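You operate a simulated robot arm through the tools that you are given. There is no shell and no other tool.

Carry out the task below with a simulated robot arm. There is one attempt and no reset: what you move stays moved.

## Task
Raise the camera to line 3 and point it at the amber can.
Fine: the can on the stack; free the brass knob, raise the collar, swing the camera till its lamp lights, lock the knob. The breadboard stays locked.

The check looks at the end state, three seconds after you hand in, the way a careful person would. Anything else that was tipped, shoved, dropped, spilled or broken makes it a failure.

## Robot
A 6-joint arm with a two-finger parallel gripper, fixed in place. Base frame: the origin is at the foot of the arm, x ahead of it, y to its left, z up. Lengths are in m, angles in degrees, forces in N, time in s.
With the tool pointing down near the work surface it reaches from about 0.34 to 0.76 m from the base axis. Its first joint turns from -66.0 to 66.0 degrees. Payload 2.45 kg.
Tool frame: the origin (TCP) lies between the finger pads and is the grasp point; the fingertips stand 0.024 m ahead of it; z points along the fingers, y is the line along which they close. Largest opening 0.068 m; finger width 0.017, thickness 0.01; the body of the gripper, 0.04 by 0.07 m, starts 0.041 m behind the TCP.
Orientation is that of the tool frame in the base frame, as [roll, pitch, yaw] about the fixed x, y, z axes, in that order (R = Rz(yaw) Ry(pitch) Rx(roll)). With the fingers straight down and closing along the base's y, the tool's x points along the base's -x, its y along +y and its z along -z.

## Interface
- The arm moves only by the tool step_arm. Its argument "motion" is a list of rows, each an object (a shift or turn left out is 0, a gripper value left out holds the last) with "offset": the shift along the base's x, y, z in mm, a list of three; "turn": the turn, a rotation vector about the base's x, y, z in degrees, a list of three; "grip": the finger opening in mm, from 0 to 68. In form: [{"offset": [tx, ty, tz], "turn": [wx, wy, wz], "grip": grip}, ...]. A call has 1 to 20 rows; each row shifts and turns the commanded pose from where the row before left it. Rows are played at 5 a second. More than 0.05 m and 8.6 degrees between two rows, or a gripper value outside its range, and nothing of the call is played. Where a pose cannot be reached the arm comes as near as it can. A force on the tool above 40 N (or 10 N above the force at the start of the call, whichever is more), or a blocked arm, ends the call early, and 0.2 s more pass. Each finger travels about 0.108 m/s and halts on what it meets, pressing with about 23 N; the grip force reading is that of the motor and also rises with nothing between the fingers. The clock runs only during rows and for 0.2 s after the last one: add rows that do not move to give the fingers time. It gives the time, the measured TCP pose, the force on the tool (base axes), the opening and the grip force at its end, in the units of the frame above (readings bear some noise), with the torque about the TCP (base axes, N m) and any sound that the robot's microphone picked up.
- Cameras (640 x 400 px; columns grow to the right, rows downward): "scene" is fixed at [0.1753, 0.419, 1.4531]; the picture's right is [-0.72, -0.69, 0.00], its down [-0.44, 0.46, -0.78] and it looks along [0.54, -0.56, -0.63] (base axes); focal length 290 px, centre (320, 200). "wrist" rides on the gripper at [0.084, 0.011, -0.075] in the tool frame; the picture's right is [-0.13, 0.99, 0.00], its down [-0.60, -0.08, -0.79] and it looks along [-0.79, -0.10, 0.61] (tool axes); focal length 251 px, centre (320, 200). There is no depth. A picture from a camera that has moved, and an enlarged one, comes with that camera's place and axes in the base frame and with its lens. The place of the scene camera against the robot may be out by one fixed shift of up to 0.012 m in any direction.
- grab_frame(camera): a new picture of that camera. No time passes.
- inspect(camera, box): a new picture of the part [left, top, right, bottom] of that camera's present view, enlarged. No time passes.
- hand_in(): hands the job in; it is judged then, once.

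Nothing tells you positions but the pictures and the camera data. Unless the task says otherwise, let go and move clear before handing in.

The tools are called after "Emit:" by a JSON object that holds its "method" and its "body". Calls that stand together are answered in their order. step_arm: Moves the arm, as the interface text tells. Its arguments: {"type":"object","properties":{"motion":{"type":"array"}},"required":["motion"]} The other tools are called the same way: grab_frame (camera) takes a picture; inspect (camera, box) takes an enlarged picture of a part of a camera's view; hand_in () hands the job in.

At the start:

```text
time_s: 0.0
position: [0.4229, 0.0846, 1.1889]
ee_rot: [-180.0, 0.0, 179.9]
force: [-0.2, -0.1, 0.0]
moment: [-0.03, 0.0, 0.0]
opening: 0.0678
grasp_force: 0.0
```

scene: 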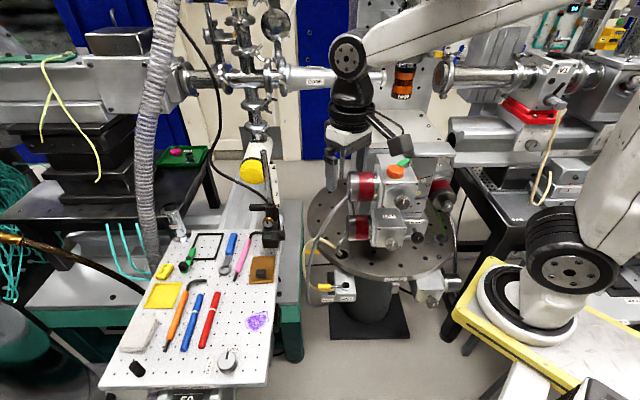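
wrist: 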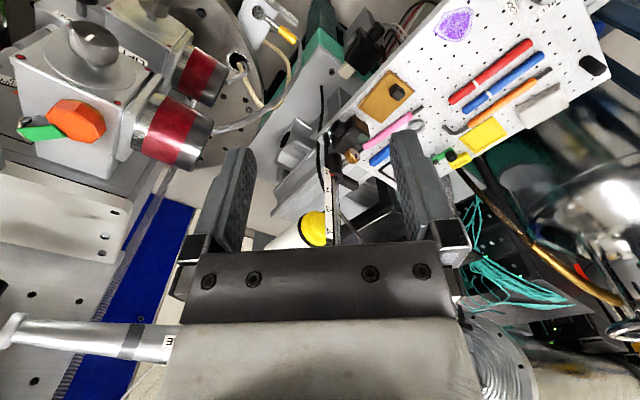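

I see a lab scene with a breadboard carrying tools, a post with a camera near it, and several instruments. I'll enlarge parts of the scene to find the post, collar, knob, camera and amber can.

Emit:
{"method": "inspect", "body": {"camera": "scene", "box": [200, 130, 320, 270]}}

Emit:
{"method": "inspect", "body": {"camera": "scene", "box": [280, 40, 480, 180]}}

Emit:
{"method": "inspect", "body": {"camera": "wrist", "box": [240, 60, 440, 260]}}

Emit:
{"method": "inspect", "body": {"camera": "scene", "box": [90, 220, 320, 400]}}

```text
2.86 times, centred on (260, 200) of scene
camera zoom: at [0.1753, 0.419, 1.4531], right [-0.72, -0.69, 0.0], down [-0.44, 0.46, -0.78], along [0.54, -0.56, -0.63], focal length 827 px, centre (491, 200)
```

zoom: 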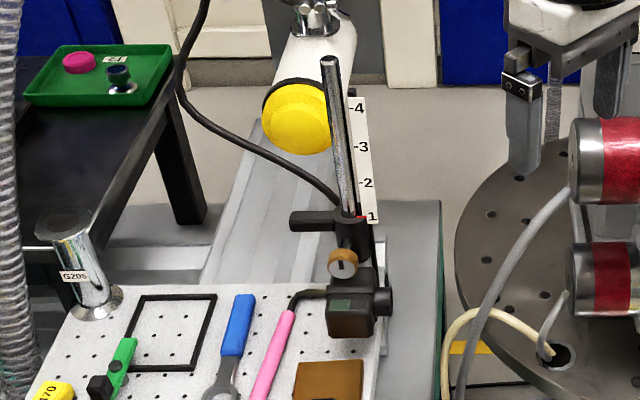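

```text
2.86 times, centred on (380, 110) of scene
camera zoom: at [0.1753, 0.419, 1.4531], right [-0.72, -0.69, 0.0], down [-0.44, 0.46, -0.78], along [0.54, -0.56, -0.63], focal length 827 px, centre (149, 457)
```

zoom: 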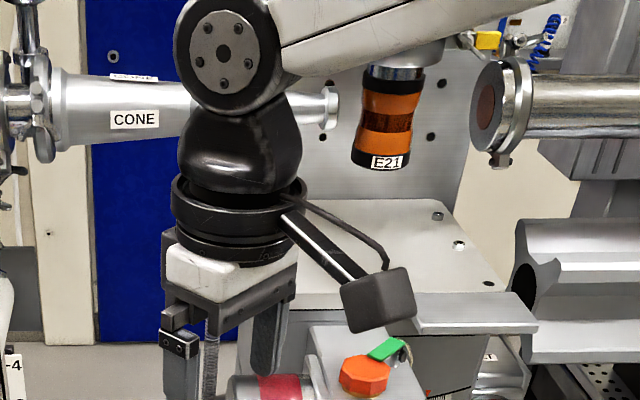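

```text
2.00 times, centred on (340, 160) of wrist
camera zoom: at [0.3375, 0.0969, 1.2633], right [0.13, 0.99, 0.0], down [0.6, -0.08, 0.79], along [0.79, -0.1, -0.61], focal length 503 px, centre (280, 280)
```

zoom: 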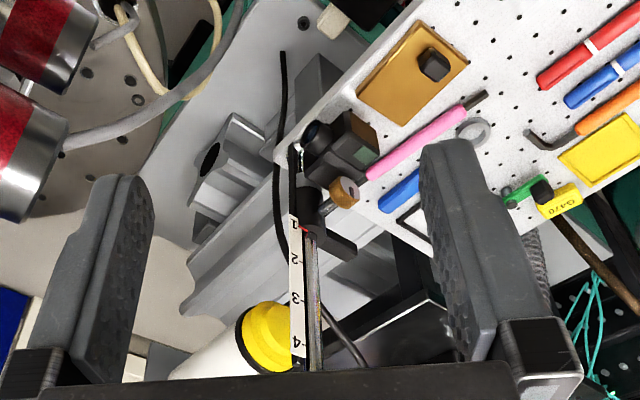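

```text
2.22 times, centred on (205, 310) of scene
camera zoom: at [0.1753, 0.419, 1.4531], right [-0.72, -0.69, 0.0], down [-0.44, 0.46, -0.78], along [0.54, -0.56, -0.63], focal length 643 px, centre (576, -44)
```

zoom: 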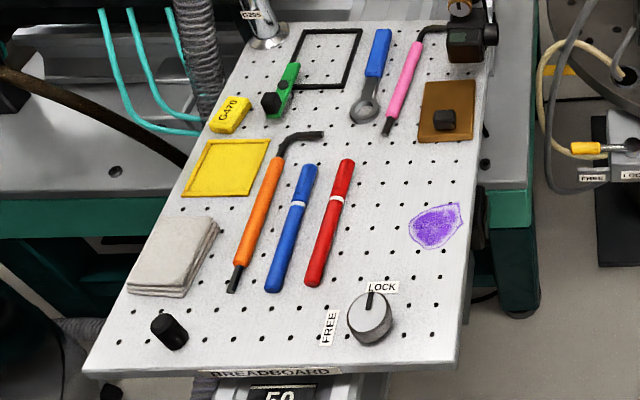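

The post carries a collar with a brass knob, a red pointer at line 1, and a dark camera box. I need finer detail and the identity of the amber can.

Emit:
{"method": "inspect", "body": {"camera": "scene", "box": [240, 190, 300, 260]}}

Emit:
{"method": "inspect", "body": {"camera": "scene", "box": [240, 140, 300, 210]}}

Emit:
{"method": "inspect", "body": {"camera": "scene", "box": [370, 40, 450, 110]}}

Emit:
{"method": "inspect", "body": {"camera": "scene", "box": [0, 0, 320, 200]}}

Emit:
{"method": "inspect", "body": {"camera": "scene", "box": [380, 0, 640, 200]}}

Emit:
{"method": "inspect", "body": {"camera": "wrist", "box": [290, 90, 390, 190]}}

```text
5.71 times, centred on (270, 225) of scene
camera zoom: at [0.1753, 0.419, 1.4531], right [-0.72, -0.69, 0.0], down [-0.44, 0.46, -0.78], along [0.54, -0.56, -0.63], focal length 1654 px, centre (606, 57)
```

zoom: 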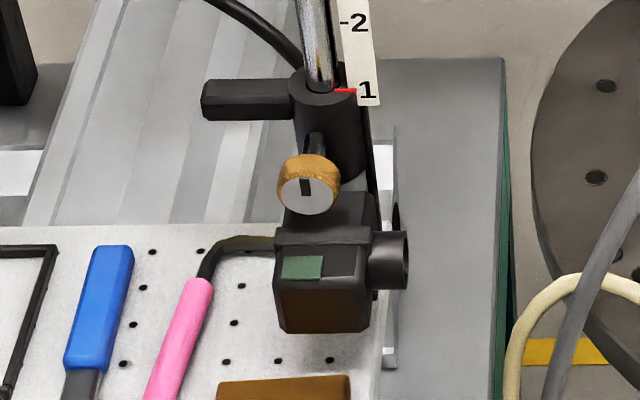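

```text
5.71 times, centred on (270, 175) of scene
camera zoom: at [0.1753, 0.419, 1.4531], right [-0.72, -0.69, 0.0], down [-0.44, 0.46, -0.78], along [0.54, -0.56, -0.63], focal length 1654 px, centre (606, 343)
```

zoom: 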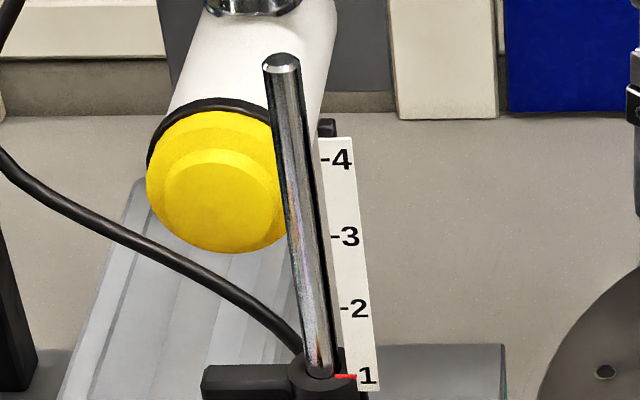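

```text
5.71 times, centred on (410, 75) of scene
camera zoom: at [0.1753, 0.419, 1.4531], right [-0.72, -0.69, 0.0], down [-0.44, 0.46, -0.78], along [0.54, -0.56, -0.63], focal length 1654 px, centre (-194, 914)
```

zoom: 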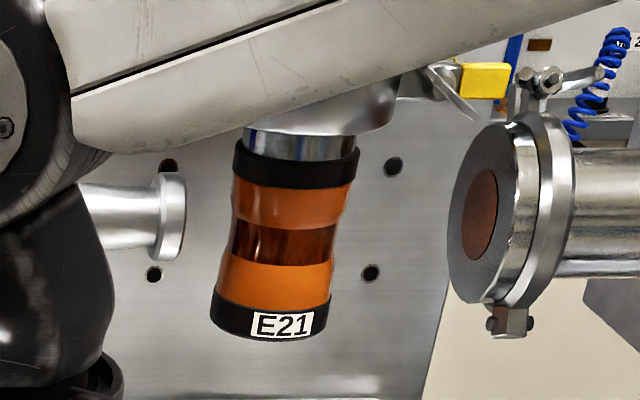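

```text
2.00 times, centred on (160, 100) of scene
camera zoom: at [0.1753, 0.419, 1.4531], right [-0.72, -0.69, 0.0], down [-0.44, 0.46, -0.78], along [0.54, -0.56, -0.63], focal length 579 px, centre (640, 400)
```

zoom: 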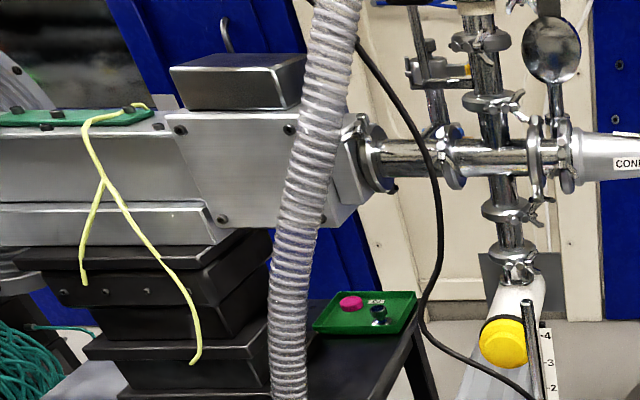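

```text
2.00 times, centred on (510, 100) of scene
camera zoom: at [0.1753, 0.419, 1.4531], right [-0.72, -0.69, 0.0], down [-0.44, 0.46, -0.78], along [0.54, -0.56, -0.63], focal length 579 px, centre (-60, 400)
```

zoom: 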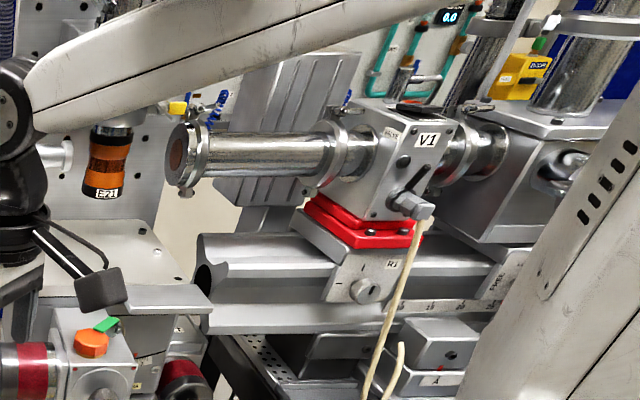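

```text
4.00 times, centred on (340, 140) of wrist
camera zoom: at [0.3375, 0.0969, 1.2633], right [0.13, 0.99, 0.0], down [0.6, -0.08, 0.79], along [0.79, -0.1, -0.61], focal length 1006 px, centre (240, 440)
```

zoom: 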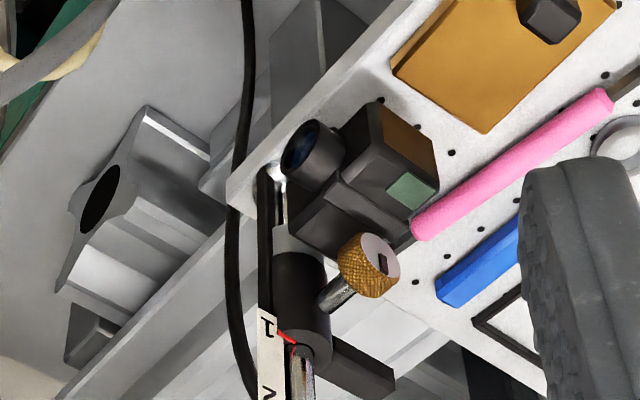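

The brass knob sits at about (0.657, 0.117, 0.924), facing the scene camera. The post is at about (0.686, 0.082), and line 3 is about 85 mm above line 1. I'll turn the wrist in place, away from everything, to look toward the can and the stack.

Emit:
{"method": "step_arm", "body": {"motion": [{"turn": [0, 0, -8.2]}, {"turn": [0, 0, -8.2]}, {"turn": [0, 0, -8.2]}, {"turn": [0, 0, -8.2]}, {"turn": [0, 0, -8.2]}, {"turn": [0, 0, -8.2]}, {"turn": [0, 0, -8.2]}, {"turn": [0, 0, -8.2]}]}}

Emit:
{"method": "grab_frame", "body": {"camera": "wrist"}}

Emit:
{"method": "grab_frame", "body": {"camera": "scene"}}

```text
time_s: 1.8
position: [0.4223, 0.0853, 1.1891]
ee_rot: [179.9, 0.0, 114.3]
force: [-0.6, 0.0, 0.7]
moment: [-0.01, 0.02, -0.02]
opening: 0.068
grasp_force: 0.1
```

```text
taken
camera wrist: at [0.3972, 0.1668, 1.2627], right [0.96, 0.29, 0.0], down [0.18, -0.58, 0.79], along [0.23, -0.76, -0.61], focal length 251 px, centre (320, 200)
```

wrist: 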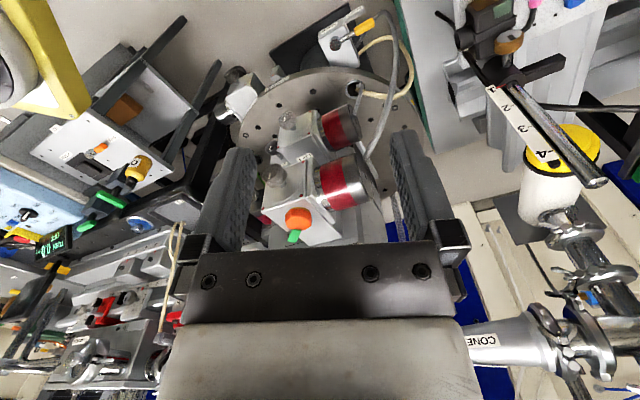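

```text
taken
```

scene: 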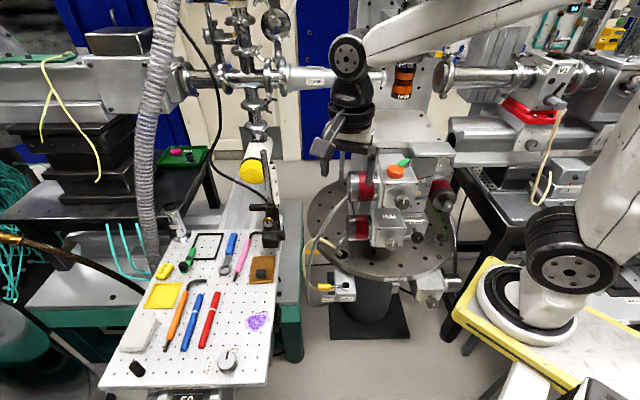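

The can is hidden behind the gripper body here, so I'll tilt the wrist camera up about 33° to look across at the can. The orange-knobbed instrument at about (0.45, -0.12, 1.07) stays clear.

Emit:
{"method": "step_arm", "body": {"motion": [{"turn": [-7.87, -2.38, 0]}, {"turn": [-7.87, -2.38, 0]}, {"turn": [-7.87, -2.38, 0]}, {"turn": [-7.87, -2.38, 0]}]}}

Emit:
{"method": "grab_frame", "body": {"camera": "wrist"}}

Emit:
{"method": "grab_frame", "body": {"camera": "scene"}}

```text
time_s: 2.8
position: [0.4245, 0.0863, 1.1895]
ee_rot: [-175.2, 32.7, 115.7]
force: [-0.1, -0.5, -0.6]
moment: [-0.02, -0.04, 0.03]
opening: 0.0678
grasp_force: 0.2
```

```text
taken
camera wrist: at [0.389, 0.1935, 1.2048], right [0.96, 0.29, 0.0], down [0.02, -0.08, 1.0], along [0.29, -0.95, -0.08], focal length 251 px, centre (320, 200)
```

wrist: 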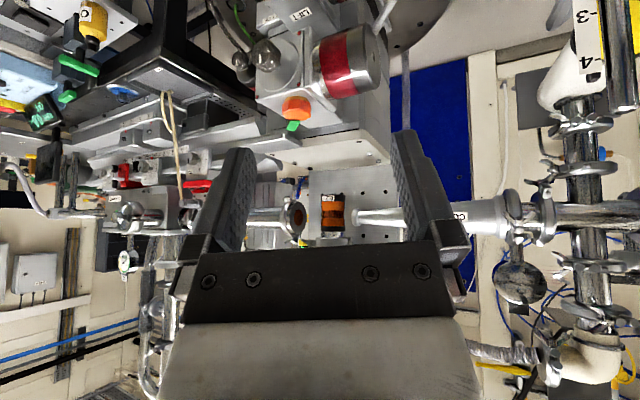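

```text
taken
```

scene: 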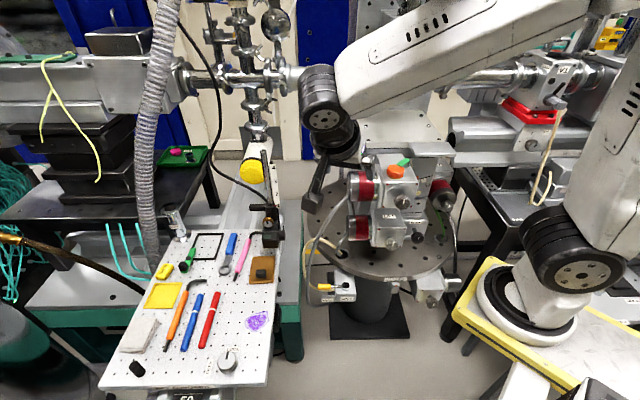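

Emit:
{"method": "inspect", "body": {"camera": "wrist", "box": [240, 160, 420, 260]}}

Emit:
{"method": "inspect", "body": {"camera": "wrist", "box": [0, 0, 240, 200]}}

```text
3.56 times, centred on (330, 210) of wrist
camera zoom: at [0.389, 0.1935, 1.2048], right [0.96, 0.29, 0.0], down [0.02, -0.08, 1.0], along [0.29, -0.95, -0.08], focal length 894 px, centre (284, 164)
```

zoom: 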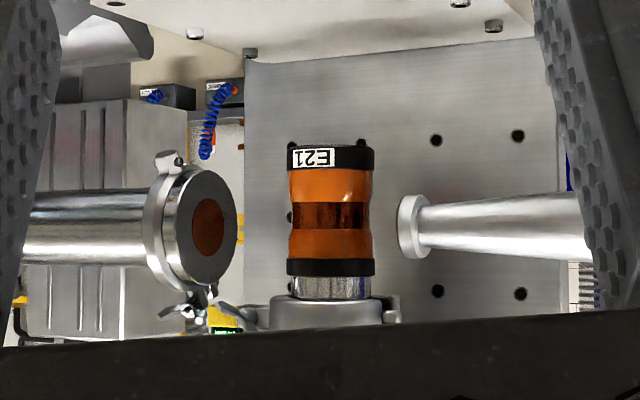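

```text
2.00 times, centred on (120, 100) of wrist
camera zoom: at [0.389, 0.1935, 1.2048], right [0.96, 0.29, 0.0], down [0.02, -0.08, 1.0], along [0.29, -0.95, -0.08], focal length 503 px, centre (720, 400)
```

zoom: 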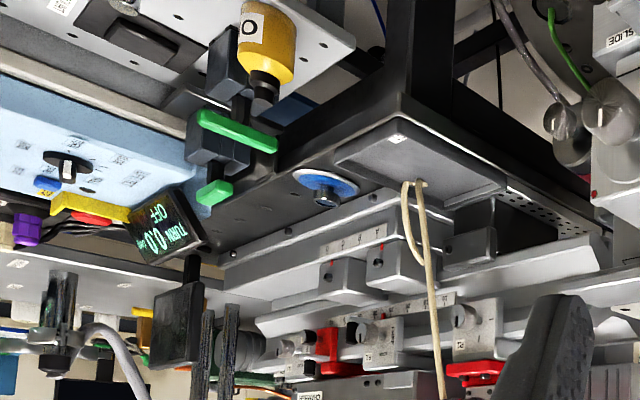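

The amber can E21 hangs between the cone and the beam tube, at roughly (0.57, -0.31, 1.2). I'll check the yellow one on the other stand to rule it out.

Emit:
{"method": "inspect", "body": {"camera": "wrist", "box": [60, 0, 140, 60]}}

Emit:
{"method": "inspect", "body": {"camera": "wrist", "box": [230, 0, 420, 180]}}

```text
6.67 times, centred on (100, 30) of wrist
camera zoom: at [0.389, 0.1935, 1.2048], right [0.96, 0.29, 0.0], down [0.02, -0.08, 1.0], along [0.29, -0.95, -0.08], focal length 1676 px, centre (1787, 1333)
```

zoom: 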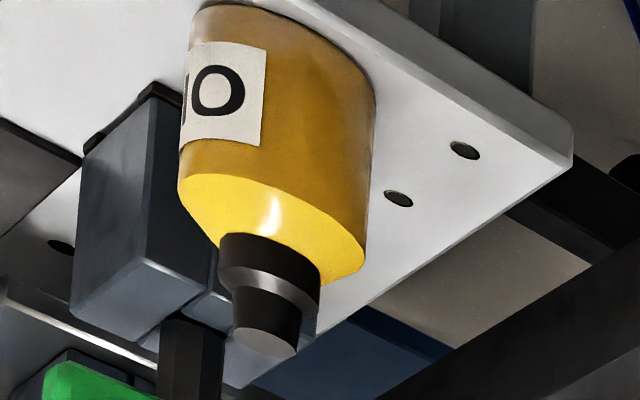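

```text
2.22 times, centred on (325, 90) of wrist
camera zoom: at [0.389, 0.1935, 1.2048], right [0.96, 0.29, 0.0], down [0.02, -0.08, 1.0], along [0.29, -0.95, -0.08], focal length 559 px, centre (309, 444)
```

zoom: 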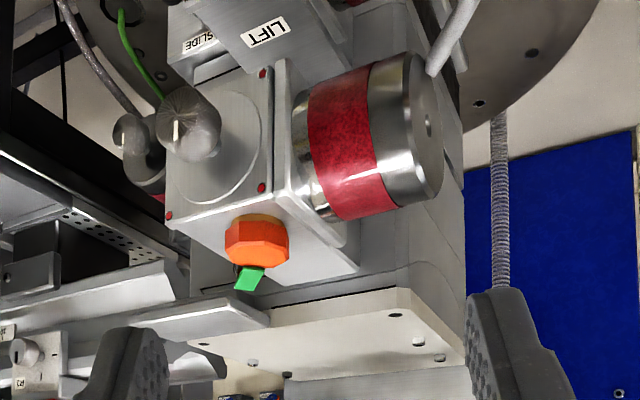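

E21 is the amber can; the other item is just a yellow squeeze bottle. I'll now untilt, face the wrist camera toward the brass knob, and move in for a close look.

Emit:
{"method": "step_arm", "body": {"motion": [{"turn": [7.87, 2.38, 0]}, {"turn": [7.87, 2.38, 0]}, {"turn": [7.87, 2.38, 0]}, {"turn": [7.87, 2.38, 0]}, {"turn": [0, 0, 8]}, {"turn": [0, 0, 8]}, {"offset": [30, 20, -10]}, {"offset": [30, 20, -20]}, {"offset": [30, 20, -30]}, {"offset": [30, 20, -30]}, {"offset": [20, 20, -30]}, {"offset": [20, 20, -30]}]}}

Emit:
{"method": "grab_frame", "body": {"camera": "wrist"}}

Emit:
{"method": "grab_frame", "body": {"camera": "scene"}}

```text
time_s: 5.4
position: [0.5817, 0.2076, 1.0372]
ee_rot: [-179.8, -0.1, 130.5]
force: [0.1, 0.4, 0.3]
moment: [0.0, 0.03, 0.0]
opening: 0.0684
grasp_force: 0.1
```

```text
taken
camera wrist: at [0.5338, 0.2796, 1.1125], right [0.84, 0.55, 0.0], down [0.33, -0.51, 0.79], along [0.43, -0.66, -0.61], focal length 251 px, centre (320, 200)
```

wrist: 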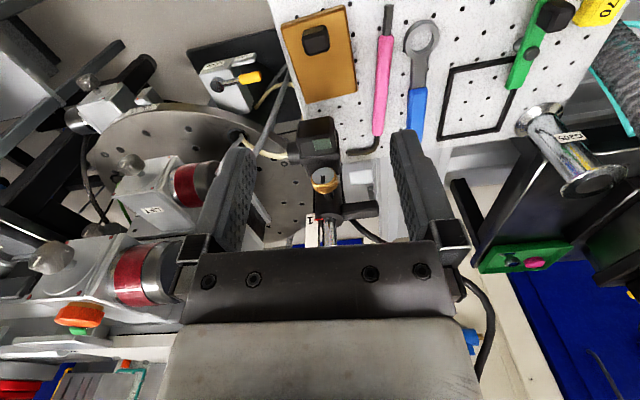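

```text
taken
```

scene: 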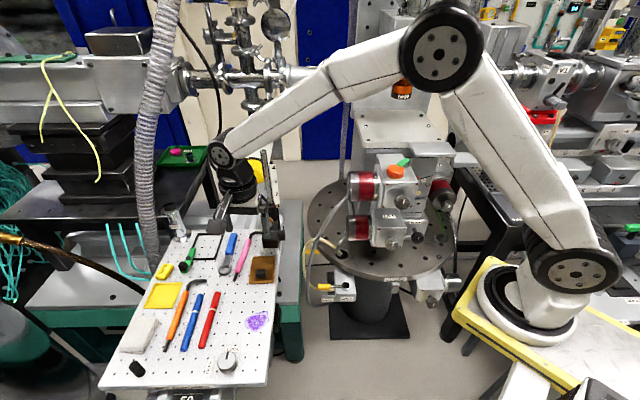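

The gripper is now near the post; I'll enlarge both views on the knob.

Emit:
{"method": "inspect", "body": {"camera": "wrist", "box": [270, 100, 390, 240]}}

Emit:
{"method": "inspect", "body": {"camera": "scene", "box": [190, 130, 310, 260]}}

```text
2.86 times, centred on (330, 170) of wrist
camera zoom: at [0.5338, 0.2796, 1.1125], right [0.84, 0.55, 0.0], down [0.33, -0.51, 0.79], along [0.43, -0.66, -0.61], focal length 718 px, centre (291, 286)
```

zoom: 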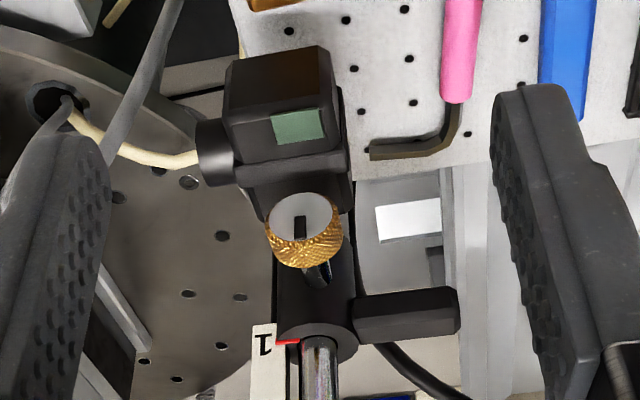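

```text
3.08 times, centred on (250, 195) of scene
camera zoom: at [0.1753, 0.419, 1.453], right [-0.72, -0.69, 0.0], down [-0.44, 0.46, -0.78], along [0.54, -0.56, -0.63], focal length 891 px, centre (535, 215)
```

zoom: 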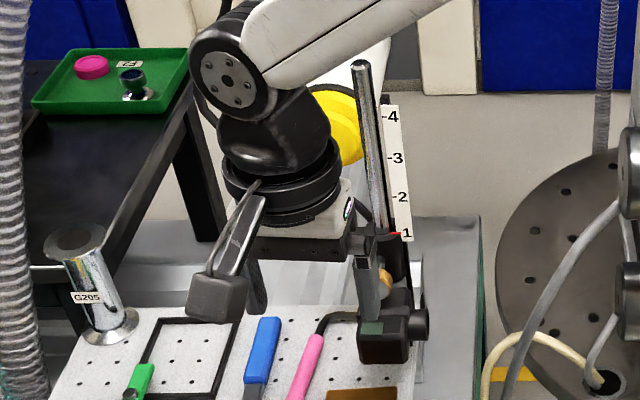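

The knob is at about (0.646, 0.116, 0.932), with its axis horizontal and pointing out from the post at (0.676, 0.082). I'll grip it end-on with the wrist camera on top, so I'll first back off and turn the wrist half round.

Emit:
{"method": "step_arm", "body": {"motion": [{"offset": [-30, 30, 30]}, {"offset": [-30, 30, 30]}, {"turn": [0, 0, 8.2]}, {"turn": [0, 0, 8.2]}, {"turn": [0, 0, 8.2]}, {"turn": [0, 0, 8.2]}, {"turn": [0, 0, 8.2]}, {"turn": [0, 0, 8.2]}, {"turn": [0, 0, 8.2]}, {"turn": [0, 0, 8.2]}, {"turn": [0, 0, 8.2]}, {"turn": [0, 0, 8.2]}, {"turn": [0, 0, 8.2]}]}}

Emit:
{"method": "grab_frame", "body": {"camera": "scene"}}

```text
refused: row 1 steps farther than a row can; nothing moved
```

```text
taken
```

scene: 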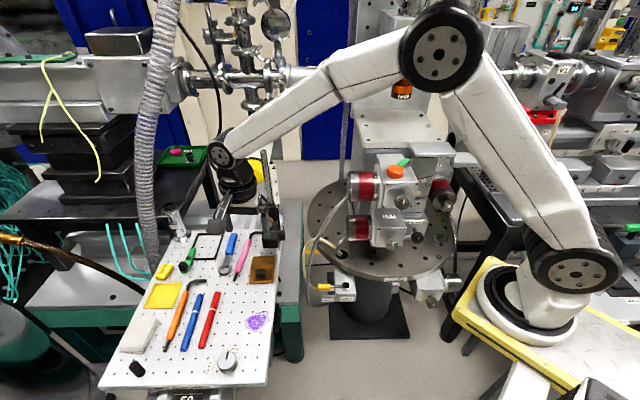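

The step was slightly over the 50 mm limit and nothing moved, so I'll send it again with smaller shifts.

Emit:
{"method": "step_arm", "body": {"motion": [{"offset": [-20, 20, 20]}, {"offset": [-20, 20, 20]}, {"offset": [-20, 20, 20]}, {"turn": [0, 0, 8.2]}, {"turn": [0, 0, 8.2]}, {"turn": [0, 0, 8.2]}, {"turn": [0, 0, 8.2]}, {"turn": [0, 0, 8.2]}, {"turn": [0, 0, 8.2]}, {"turn": [0, 0, 8.2]}, {"turn": [0, 0, 8.2]}, {"turn": [0, 0, 8.2]}, {"turn": [0, 0, 8.2]}, {"turn": [0, 0, 8.2]}]}}

Emit:
{"method": "grab_frame", "body": {"camera": "scene"}}

```text
time_s: 8.4
position: [0.5226, 0.2653, 1.0985]
ee_rot: [180.0, 0.0, -139.2]
force: [-0.4, 0.3, -0.4]
moment: [0.0, 0.02, 0.0]
opening: 0.068
grasp_force: 0.1
```

```text
taken
```

scene: 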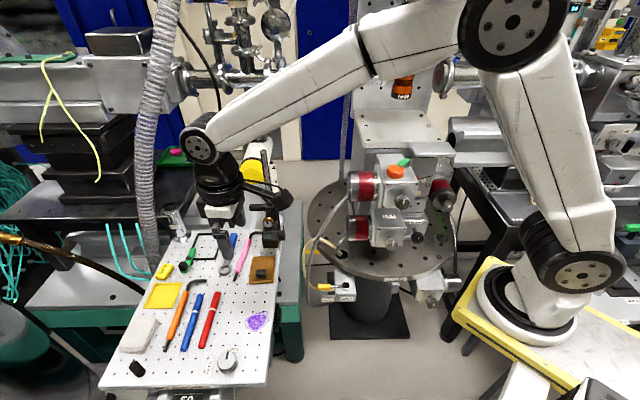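

The half turn is going well. I'll continue the second half.

Emit:
{"method": "step_arm", "body": {"motion": [{"turn": [0, 0, 8.2]}, {"turn": [0, 0, 8.2]}, {"turn": [0, 0, 8.2]}, {"turn": [0, 0, 8.2]}, {"turn": [0, 0, 8.2]}, {"turn": [0, 0, 8.2]}, {"turn": [0, 0, 8.2]}, {"turn": [0, 0, 8.2]}, {"turn": [0, 0, 8.2]}, {"turn": [0, 0, 8.2]}, {"turn": [0, 0, 8.2]}]}}

Emit:
{"method": "grab_frame", "body": {"camera": "scene"}}

```text
time_s: 10.8
position: [0.5225, 0.2664, 1.1005]
ee_rot: [-179.9, 0.0, -49.1]
force: [-0.4, -0.2, 0.7]
moment: [-0.01, 0.01, -0.01]
opening: 0.0681
grasp_force: 0.0
```

```text
taken
```

scene: 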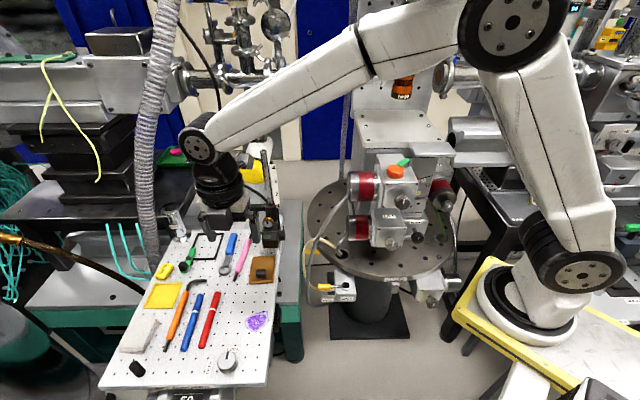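

Next I'll tilt the gripper up toward horizontal, pointing at the knob. I'll do the first half, then look.

Emit:
{"method": "step_arm", "body": {"motion": [{"turn": [-6.19, -5.36, 0]}, {"turn": [-6.19, -5.36, 0]}, {"turn": [-6.19, -5.36, 0]}, {"turn": [-6.19, -5.36, 0]}, {"turn": [-6.19, -5.36, 0]}, {"turn": [-6.19, -5.36, 0]}]}}

Emit:
{"method": "grab_frame", "body": {"camera": "scene"}}

Emit:
{"method": "grab_frame", "body": {"camera": "wrist"}}

```text
time_s: 12.2
position: [0.5236, 0.2652, 1.1004]
ee_rot: [-179.8, -49.2, -49.4]
force: [-0.9, 0.1, 0.2]
moment: [0.02, 0.02, -0.01]
opening: 0.0677
grasp_force: 0.1
```

```text
taken
```

scene: 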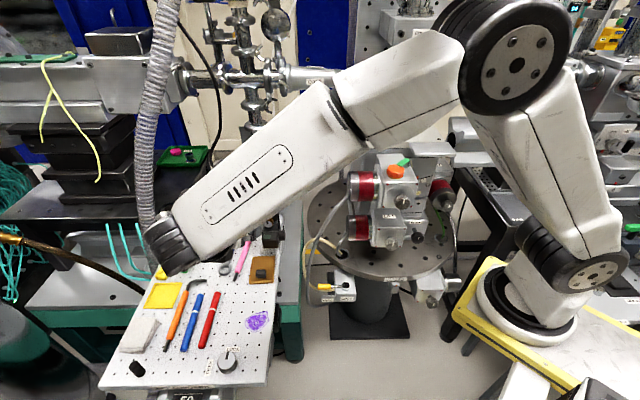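

```text
taken
camera wrist: at [0.5119, 0.2605, 1.2114], right [-0.81, -0.58, -0.1], down [-0.59, 0.8, 0.06], along [0.05, 0.11, -0.99], focal length 251 px, centre (320, 200)
```

wrist: 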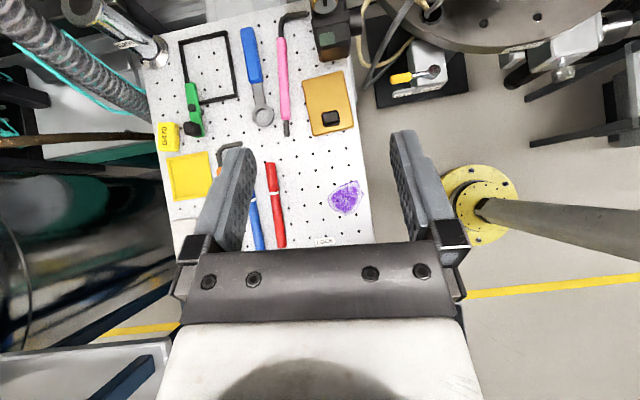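

The view is clear below, so I'll finish the tilt to horizontal.

Emit:
{"method": "step_arm", "body": {"motion": [{"turn": [-6.17, -5.34, 0]}, {"turn": [-6.17, -5.34, 0]}, {"turn": [-6.17, -5.34, 0]}, {"turn": [-6.17, -5.34, 0]}, {"turn": [-6.17, -5.34, 0]}]}}

Emit:
{"method": "grab_frame", "body": {"camera": "scene"}}

Emit:
{"method": "grab_frame", "body": {"camera": "wrist"}}

```text
time_s: 13.4
position: [0.5236, 0.2659, 1.101]
ee_rot: [-51.7, -89.9, -177.3]
force: [0.1, 0.5, 0.7]
moment: [0.0, 0.0, -0.01]
opening: 0.068
grasp_force: 0.1
```

```text
taken
```

scene: 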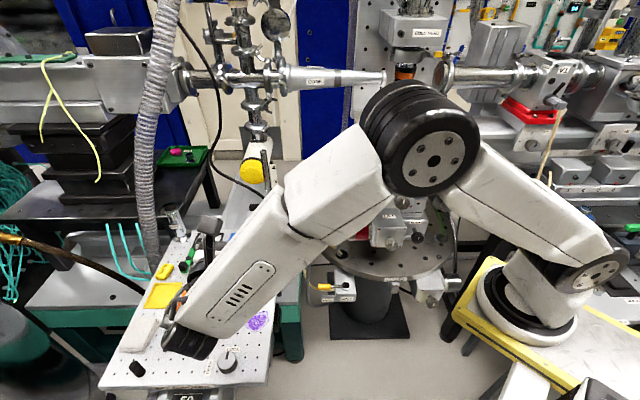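

```text
taken
camera wrist: at [0.4644, 0.3161, 1.1824], right [-0.75, -0.65, -0.13], down [-0.46, 0.65, -0.6], along [0.48, -0.39, -0.79], focal length 251 px, centre (320, 200)
```

wrist: 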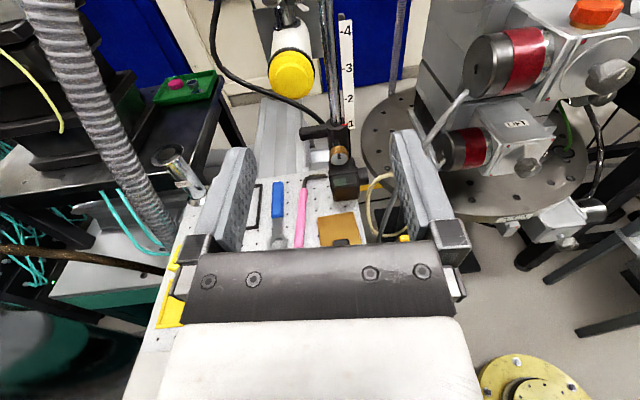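

The gripper is now horizontal, with the wrist camera above it. I'll look at the knob from here before lowering.

Emit:
{"method": "inspect", "body": {"camera": "wrist", "box": [290, 90, 390, 220]}}

```text
3.08 times, centred on (340, 155) of wrist
camera zoom: at [0.4644, 0.3161, 1.1824], right [-0.75, -0.65, -0.13], down [-0.46, 0.65, -0.6], along [0.48, -0.39, -0.79], focal length 774 px, centre (258, 338)
```

zoom: 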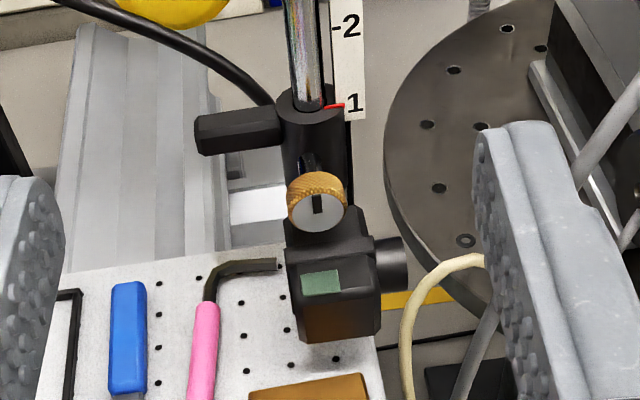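

Knob face confirmed at about (0.646, 0.116, 0.93), on the line of the tool axis. I'll lower straight down to the knob's height at a standoff, then look again.

Emit:
{"method": "step_arm", "body": {"motion": [{"offset": [0, 0, -30]}, {"offset": [0, 0, -30]}, {"offset": [0, 0, -30]}, {"offset": [0, 0, -30]}, {"offset": [5, -5, -25]}, {"offset": [5, -5, -20]}]}}

Emit:
{"method": "grab_frame", "body": {"camera": "scene"}}

Emit:
{"method": "grab_frame", "body": {"camera": "wrist"}}

Emit:
{"method": "inspect", "body": {"camera": "wrist", "box": [260, 40, 400, 180]}}

```text
time_s: 14.8
position: [0.5344, 0.2551, 0.9358]
ee_rot: [-131.7, -89.8, -97.3]
force: [-0.7, 0.5, 0.3]
moment: [0.01, 0.0, 0.02]
opening: 0.0679
grasp_force: 0.0
```

```text
taken
```

scene: 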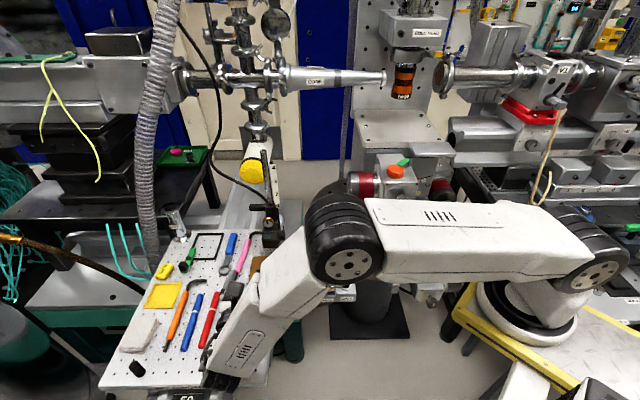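

```text
taken
camera wrist: at [0.4747, 0.3061, 1.0185], right [-0.75, -0.65, -0.13], down [-0.46, 0.65, -0.6], along [0.48, -0.39, -0.79], focal length 251 px, centre (320, 200)
```

wrist: 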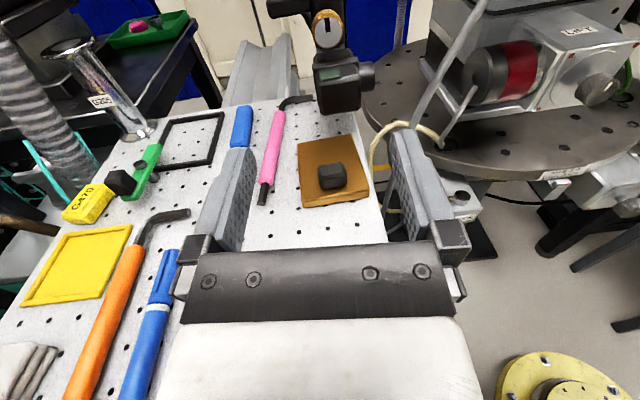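

```text
2.86 times, centred on (330, 110) of wrist
camera zoom: at [0.4747, 0.3061, 1.0185], right [-0.75, -0.65, -0.13], down [-0.46, 0.65, -0.6], along [0.48, -0.39, -0.79], focal length 718 px, centre (291, 457)
```

zoom: 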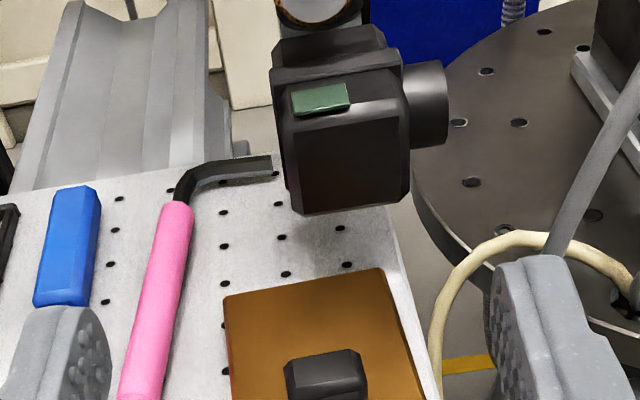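

The gripper is level with the knob, and the small green plate on the camera box is clearly visible. I'll check the clearance between the knob and the box.

Emit:
{"method": "inspect", "body": {"camera": "wrist", "box": [290, 0, 390, 120]}}

Emit:
{"method": "inspect", "body": {"camera": "scene", "box": [230, 190, 310, 270]}}

```text
3.33 times, centred on (340, 60) of wrist
camera zoom: at [0.4747, 0.3061, 1.0185], right [-0.75, -0.65, -0.13], down [-0.46, 0.65, -0.6], along [0.48, -0.39, -0.79], focal length 838 px, centre (253, 667)
```

zoom: 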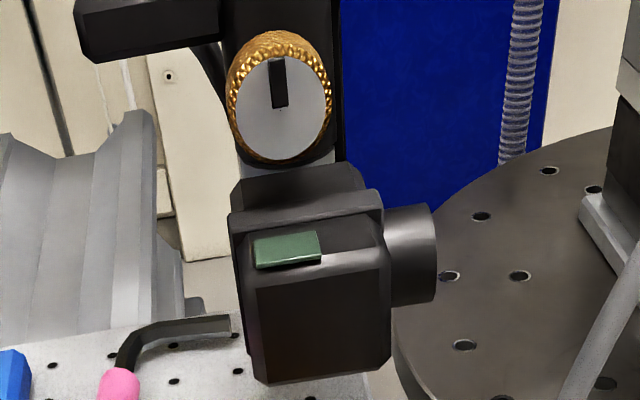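

```text
5.00 times, centred on (270, 230) of scene
camera zoom: at [0.1752, 0.419, 1.4531], right [-0.72, -0.69, 0.0], down [-0.44, 0.46, -0.78], along [0.54, -0.56, -0.63], focal length 1448 px, centre (570, 50)
```

zoom: 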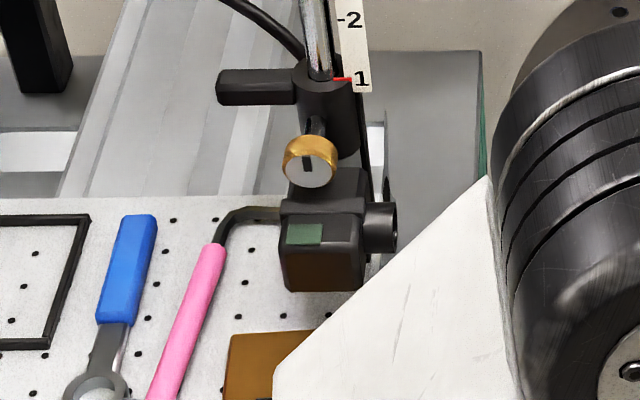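

The box top lies about 23 mm below the knob axis, so horizontally placed fingers clear it, with roughly ±35° of roll before they'd touch. I'll advance to 100 mm from the post with the fingers narrowed to 46 mm, shifting 7 mm right.

Emit:
{"method": "step_arm", "body": {"motion": [{"offset": [15, -20, -1], "grip": 46}, {"offset": [15, -20, -1]}, {"offset": [15, -20, 0]}, {"offset": [15, -20, 0]}, {"offset": [16, -18.6, 0]}]}}

Emit:
{"method": "grab_frame", "body": {"camera": "wrist"}}

Emit:
{"method": "inspect", "body": {"camera": "wrist", "box": [250, 80, 390, 220]}}

Emit:
{"method": "inspect", "body": {"camera": "scene", "box": [220, 180, 320, 270]}}

```text
time_s: 16.0
position: [0.6115, 0.1562, 0.9333]
ee_rot: [-135.5, -89.9, -93.6]
force: [-0.8, 0.0, 0.1]
moment: [-0.01, 0.0, 0.02]
opening: 0.0458
grasp_force: 0.0
```

```text
taken
camera wrist: at [0.5526, 0.2056, 1.0167], right [-0.75, -0.65, -0.13], down [-0.46, 0.65, -0.6], along [0.48, -0.39, -0.79], focal length 251 px, centre (320, 200)
```

wrist: 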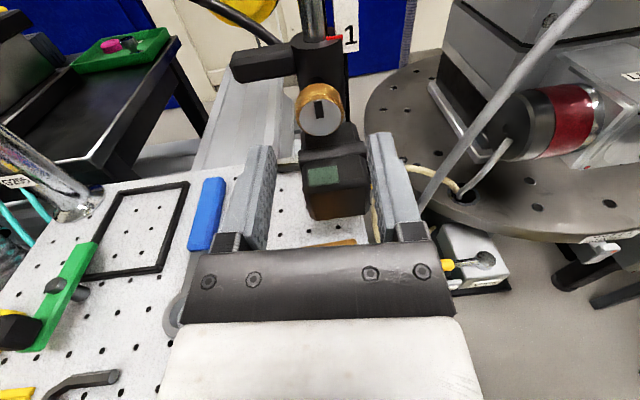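

```text
2.86 times, centred on (320, 150) of wrist
camera zoom: at [0.5526, 0.2056, 1.0167], right [-0.75, -0.65, -0.13], down [-0.46, 0.65, -0.6], along [0.48, -0.39, -0.79], focal length 718 px, centre (320, 343)
```

zoom: 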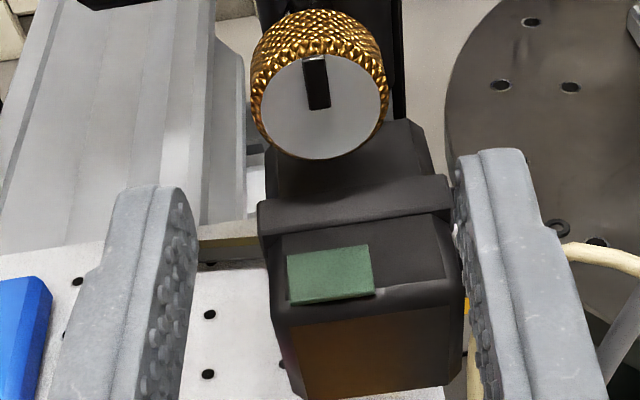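

```text
4.44 times, centred on (270, 225) of scene
camera zoom: at [0.1752, 0.419, 1.4531], right [-0.72, -0.69, 0.0], down [-0.44, 0.46, -0.78], along [0.54, -0.56, -0.63], focal length 1287 px, centre (542, 89)
```

zoom: 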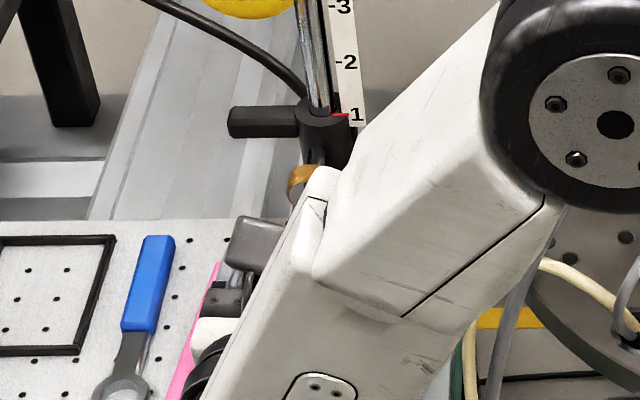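

The knob is centred between the fingers. I'll advance 40 mm and check.

Emit:
{"method": "step_arm", "body": {"motion": [{"offset": [13.1, -15.1, 0]}, {"offset": [6.6, -7.6, -0.5]}, {"offset": [6.5, -7.5, 0]}]}}

Emit:
{"method": "inspect", "body": {"camera": "wrist", "box": [220, 80, 420, 240]}}

```text
time_s: 16.8
position: [0.6364, 0.1266, 0.9315]
ee_rot: [-156.6, -89.9, -72.5]
force: [-0.2, -0.7, 0.6]
moment: [-0.01, 0.0, 0.02]
opening: 0.0459
grasp_force: 0.0
```

```text
2.50 times, centred on (320, 160) of wrist
camera zoom: at [0.5778, 0.1757, 1.0156], right [-0.75, -0.65, -0.13], down [-0.46, 0.65, -0.6], along [0.48, -0.39, -0.79], focal length 629 px, centre (320, 300)
```

zoom: 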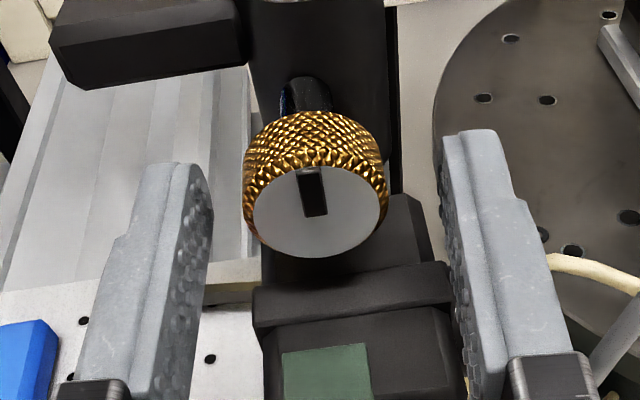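

Aligned well. I'll advance another 11 mm and then close on the knob.

Emit:
{"method": "step_arm", "body": {"motion": [{"offset": [3.6, -4.2, 0]}, {"offset": [3.6, -4.2, 0]}, {"offset": [0, 0, 0]}]}}

Emit:
{"method": "inspect", "body": {"camera": "wrist", "box": [220, 80, 420, 240]}}

```text
time_s: 17.6
position: [0.6431, 0.1181, 0.9318]
ee_rot: [-131.6, -89.9, -97.5]
force: [0.1, 0.3, -0.8]
moment: [0.01, 0.0, 0.02]
opening: 0.0459
grasp_force: 0.1
```

```text
2.50 times, centred on (320, 160) of wrist
camera zoom: at [0.5839, 0.1678, 1.0145], right [-0.75, -0.65, -0.13], down [-0.46, 0.65, -0.6], along [0.48, -0.39, -0.79], focal length 629 px, centre (320, 300)
```

zoom: 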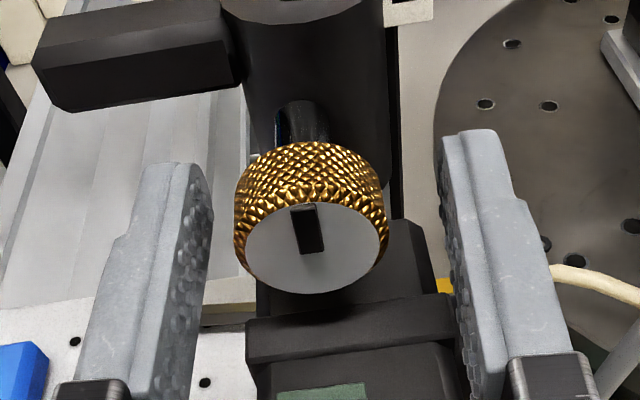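

The fingers straddle the knob. I'll nudge 1 mm left and close.

Emit:
{"method": "step_arm", "body": {"motion": [{"offset": [0.8, 0.7, 0]}, {"grip": 34}, {"grip": 22}, {"grip": 22}, {}]}}

Emit:
{"method": "inspect", "body": {"camera": "wrist", "box": [220, 80, 420, 240]}}

```text
time_s: 18.8
position: [0.6441, 0.1196, 0.9304]
ee_rot: [-128.5, -89.9, -100.3]
force: [11.3, 5.1, -1.9]
moment: [0.16, 0.19, 0.72]
opening: 0.0283
grasp_force: 42.5
```

```text
2.50 times, centred on (320, 160) of wrist
camera zoom: at [0.5846, 0.169, 1.0145], right [-0.75, -0.65, -0.13], down [-0.46, 0.65, -0.6], along [0.48, -0.39, -0.79], focal length 629 px, centre (320, 300)
```

zoom: 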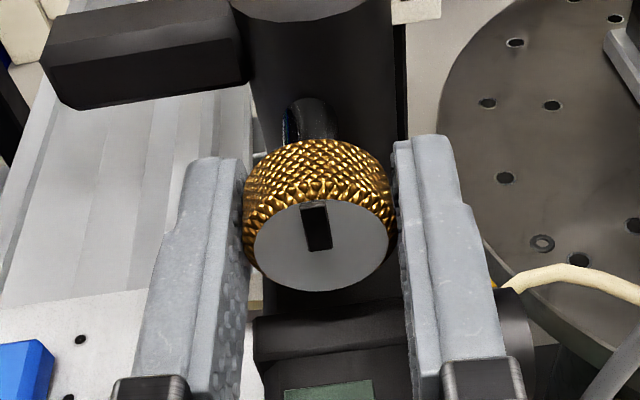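

Gripped at 28 mm with a small side load. I'll shift slightly left to relieve it.

Emit:
{"method": "step_arm", "body": {"motion": [{"offset": [0.9, 0.7, 0]}, {}]}}

```text
time_s: 19.4
position: [0.6442, 0.1193, 0.932]
ee_rot: [-136.6, -89.9, -92.4]
force: [3.1, 3.0, 1.2]
moment: [0.38, 0.37, 0.52]
opening: 0.0283
grasp_force: 42.8
```

Load is relieved. I'll try turning the knob counter-clockwise (seen from its face) by 12° and watch the torque.

Emit:
{"method": "step_arm", "body": {"motion": [{"turn": [-2.62, 3.02, 0]}, {"turn": [-2.62, 3.02, 0]}, {"turn": [-2.62, 3.02, 0]}, {}]}}

Emit:
{"method": "inspect", "body": {"camera": "wrist", "box": [220, 80, 420, 240]}}

```text
time_s: 20.4
position: [0.643, 0.1177, 0.9321]
ee_rot: [90.4, -77.9, 40.5]
force: [-0.7, 5.2, -6.9]
moment: [-0.59, -0.58, 0.76]
opening: 0.0282
grasp_force: 42.8
```

```text
2.50 times, centred on (320, 160) of wrist
camera zoom: at [0.5981, 0.1807, 1.0152], right [-0.75, -0.65, 0.08], down [-0.56, 0.57, -0.61], along [0.35, -0.5, -0.79], focal length 629 px, centre (320, 300)
```

zoom: 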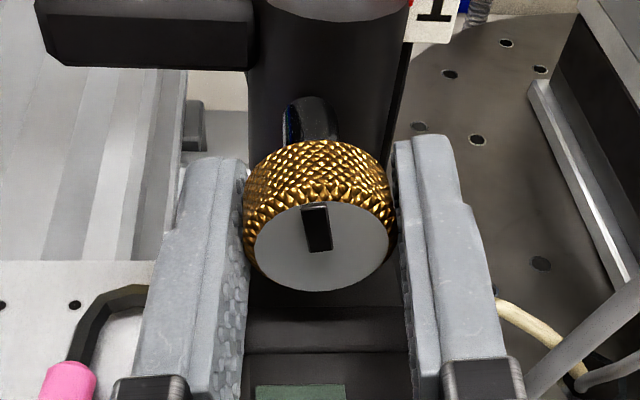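

The knob turned freely with the gripper, with little torque about its axis. I'll keep turning to about 32°, easing 0.5 mm down.

Emit:
{"method": "step_arm", "body": {"motion": [{"turn": [-2.62, 3.02, 0], "offset": [0, 0, -0.5]}, {"turn": [-2.62, 3.02, 0]}, {"turn": [-2.62, 3.02, 0]}, {"turn": [-2.62, 3.02, 0]}, {"turn": [-2.62, 3.02, 0]}, {}]}}

Emit:
{"method": "grab_frame", "body": {"camera": "wrist"}}

Emit:
{"method": "inspect", "body": {"camera": "wrist", "box": [220, 80, 420, 240]}}

```text
time_s: 21.8
position: [0.6441, 0.1177, 0.9328]
ee_rot: [89.9, -58.1, 40.9]
force: [-20.3, -2.6, 4.6]
moment: [-0.31, -0.29, 0.6]
opening: 0.0283
grasp_force: 42.6
```

```text
taken
camera wrist: at [0.6197, 0.1991, 1.008], right [-0.69, -0.59, 0.42], down [-0.71, 0.44, -0.55], along [0.15, -0.68, -0.72], focal length 251 px, centre (320, 200)
```

wrist: 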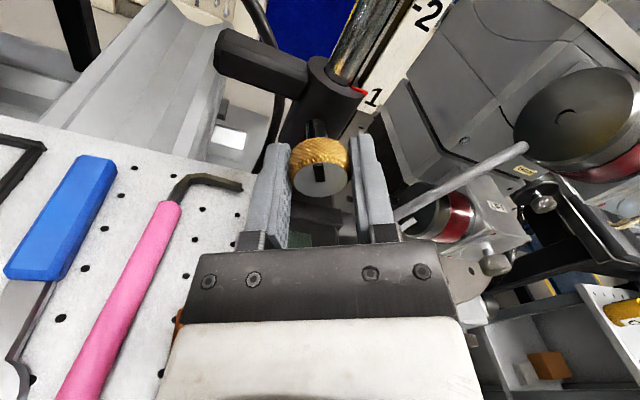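

```text
2.50 times, centred on (320, 160) of wrist
camera zoom: at [0.6197, 0.1991, 1.008], right [-0.69, -0.59, 0.42], down [-0.71, 0.44, -0.55], along [0.15, -0.68, -0.72], focal length 629 px, centre (320, 300)
```

zoom: 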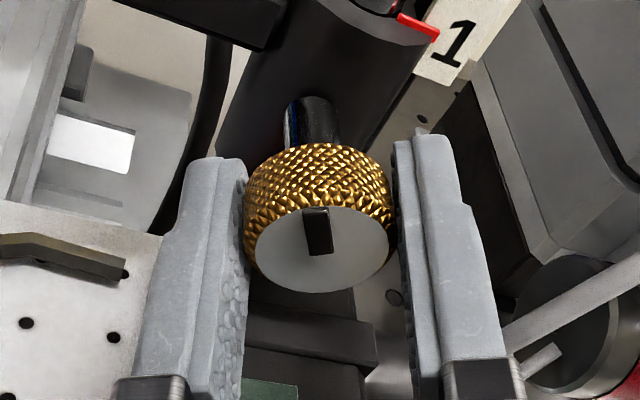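

The side load has grown to about 20 N, so I'll relieve it by moving 1 mm right and 1 mm outward.

Emit:
{"method": "step_arm", "body": {"motion": [{"offset": [-0.7, 0, 0]}, {"offset": [-0.7, 0, 0]}, {}]}}

```text
time_s: 22.6
position: [0.6436, 0.1188, 0.9322]
ee_rot: [90.2, -58.1, 40.7]
force: [3.3, -15.8, 0.6]
moment: [-0.34, -0.32, 0.91]
opening: 0.0285
grasp_force: 42.4
```

Emit:
{"method": "step_arm", "body": {"motion": [{"offset": [-0.35, -0.9, 0]}, {}]}}

```text
time_s: 23.2
position: [0.6418, 0.1183, 0.9324]
ee_rot: [90.1, -58.2, 40.8]
force: [7.2, -6.6, 4.0]
moment: [0.89, 0.89, -0.18]
opening: 0.0282
grasp_force: 42.1
```

Loads are small again at 32° of turn. I'll do a gentle 1.5 mm lift test to see if the collar is already free.

Emit:
{"method": "step_arm", "body": {"motion": [{"offset": [0, 0, 0.8]}, {"offset": [0, 0, 0.7]}, {}]}}

```text
time_s: 24.0
position: [0.6434, 0.1194, 0.9316]
ee_rot: [90.1, -58.1, 40.9]
force: [17.2, -2.9, -3.8]
moment: [0.21, 0.19, 0.63]
opening: 0.0282
grasp_force: 42.8
```

Emit:
{"method": "step_arm", "body": {"motion": [{"offset": [0, 0, 1]}, {"offset": [0, 0, 1]}, {}]}}

Emit:
{"method": "inspect", "body": {"camera": "wrist", "box": [220, 80, 420, 240]}}

```text
time_s: 24.8
position: [0.6415, 0.1198, 0.935]
ee_rot: [90.2, -58.0, 40.9]
force: [20.2, 4.1, -10.5]
moment: [-0.02, -0.03, 0.91]
opening: 0.0281
grasp_force: 42.6
```

```text
2.50 times, centred on (320, 160) of wrist
camera zoom: at [0.6189, 0.1991, 1.0105], right [-0.69, -0.6, 0.42], down [-0.71, 0.43, -0.55], along [0.15, -0.67, -0.72], focal length 629 px, centre (320, 300)
```

zoom: 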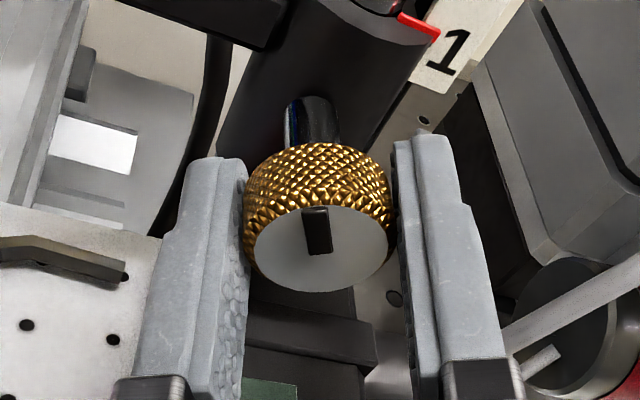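

The collar hasn't slid: the pointer is still at 1 and resistance is rising. I'll undo the lift, open slightly, and roll back to re-grip for more turn.

Emit:
{"method": "step_arm", "body": {"motion": [{"offset": [0, 0, -1.7]}, {"offset": [0, 0, -1.8]}, {"grip": 36}, {}, {}]}}

Emit:
{"method": "inspect", "body": {"camera": "wrist", "box": [220, 80, 420, 240]}}

```text
time_s: 26.0
position: [0.6417, 0.1189, 0.9312]
ee_rot: [90.0, -58.2, 40.7]
force: [0.6, 0.2, -0.6]
moment: [0.0, -0.02, 0.0]
opening: 0.0361
grasp_force: 0.0
```

```text
2.50 times, centred on (320, 160) of wrist
camera zoom: at [0.6184, 0.1987, 1.0075], right [-0.69, -0.6, 0.41], down [-0.71, 0.43, -0.55], along [0.15, -0.68, -0.72], focal length 629 px, centre (320, 300)
```

zoom: 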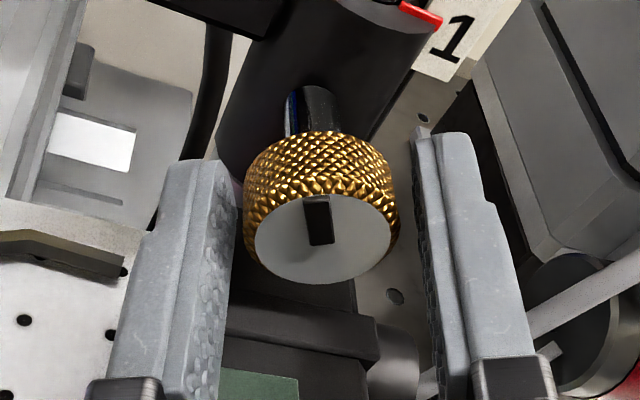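

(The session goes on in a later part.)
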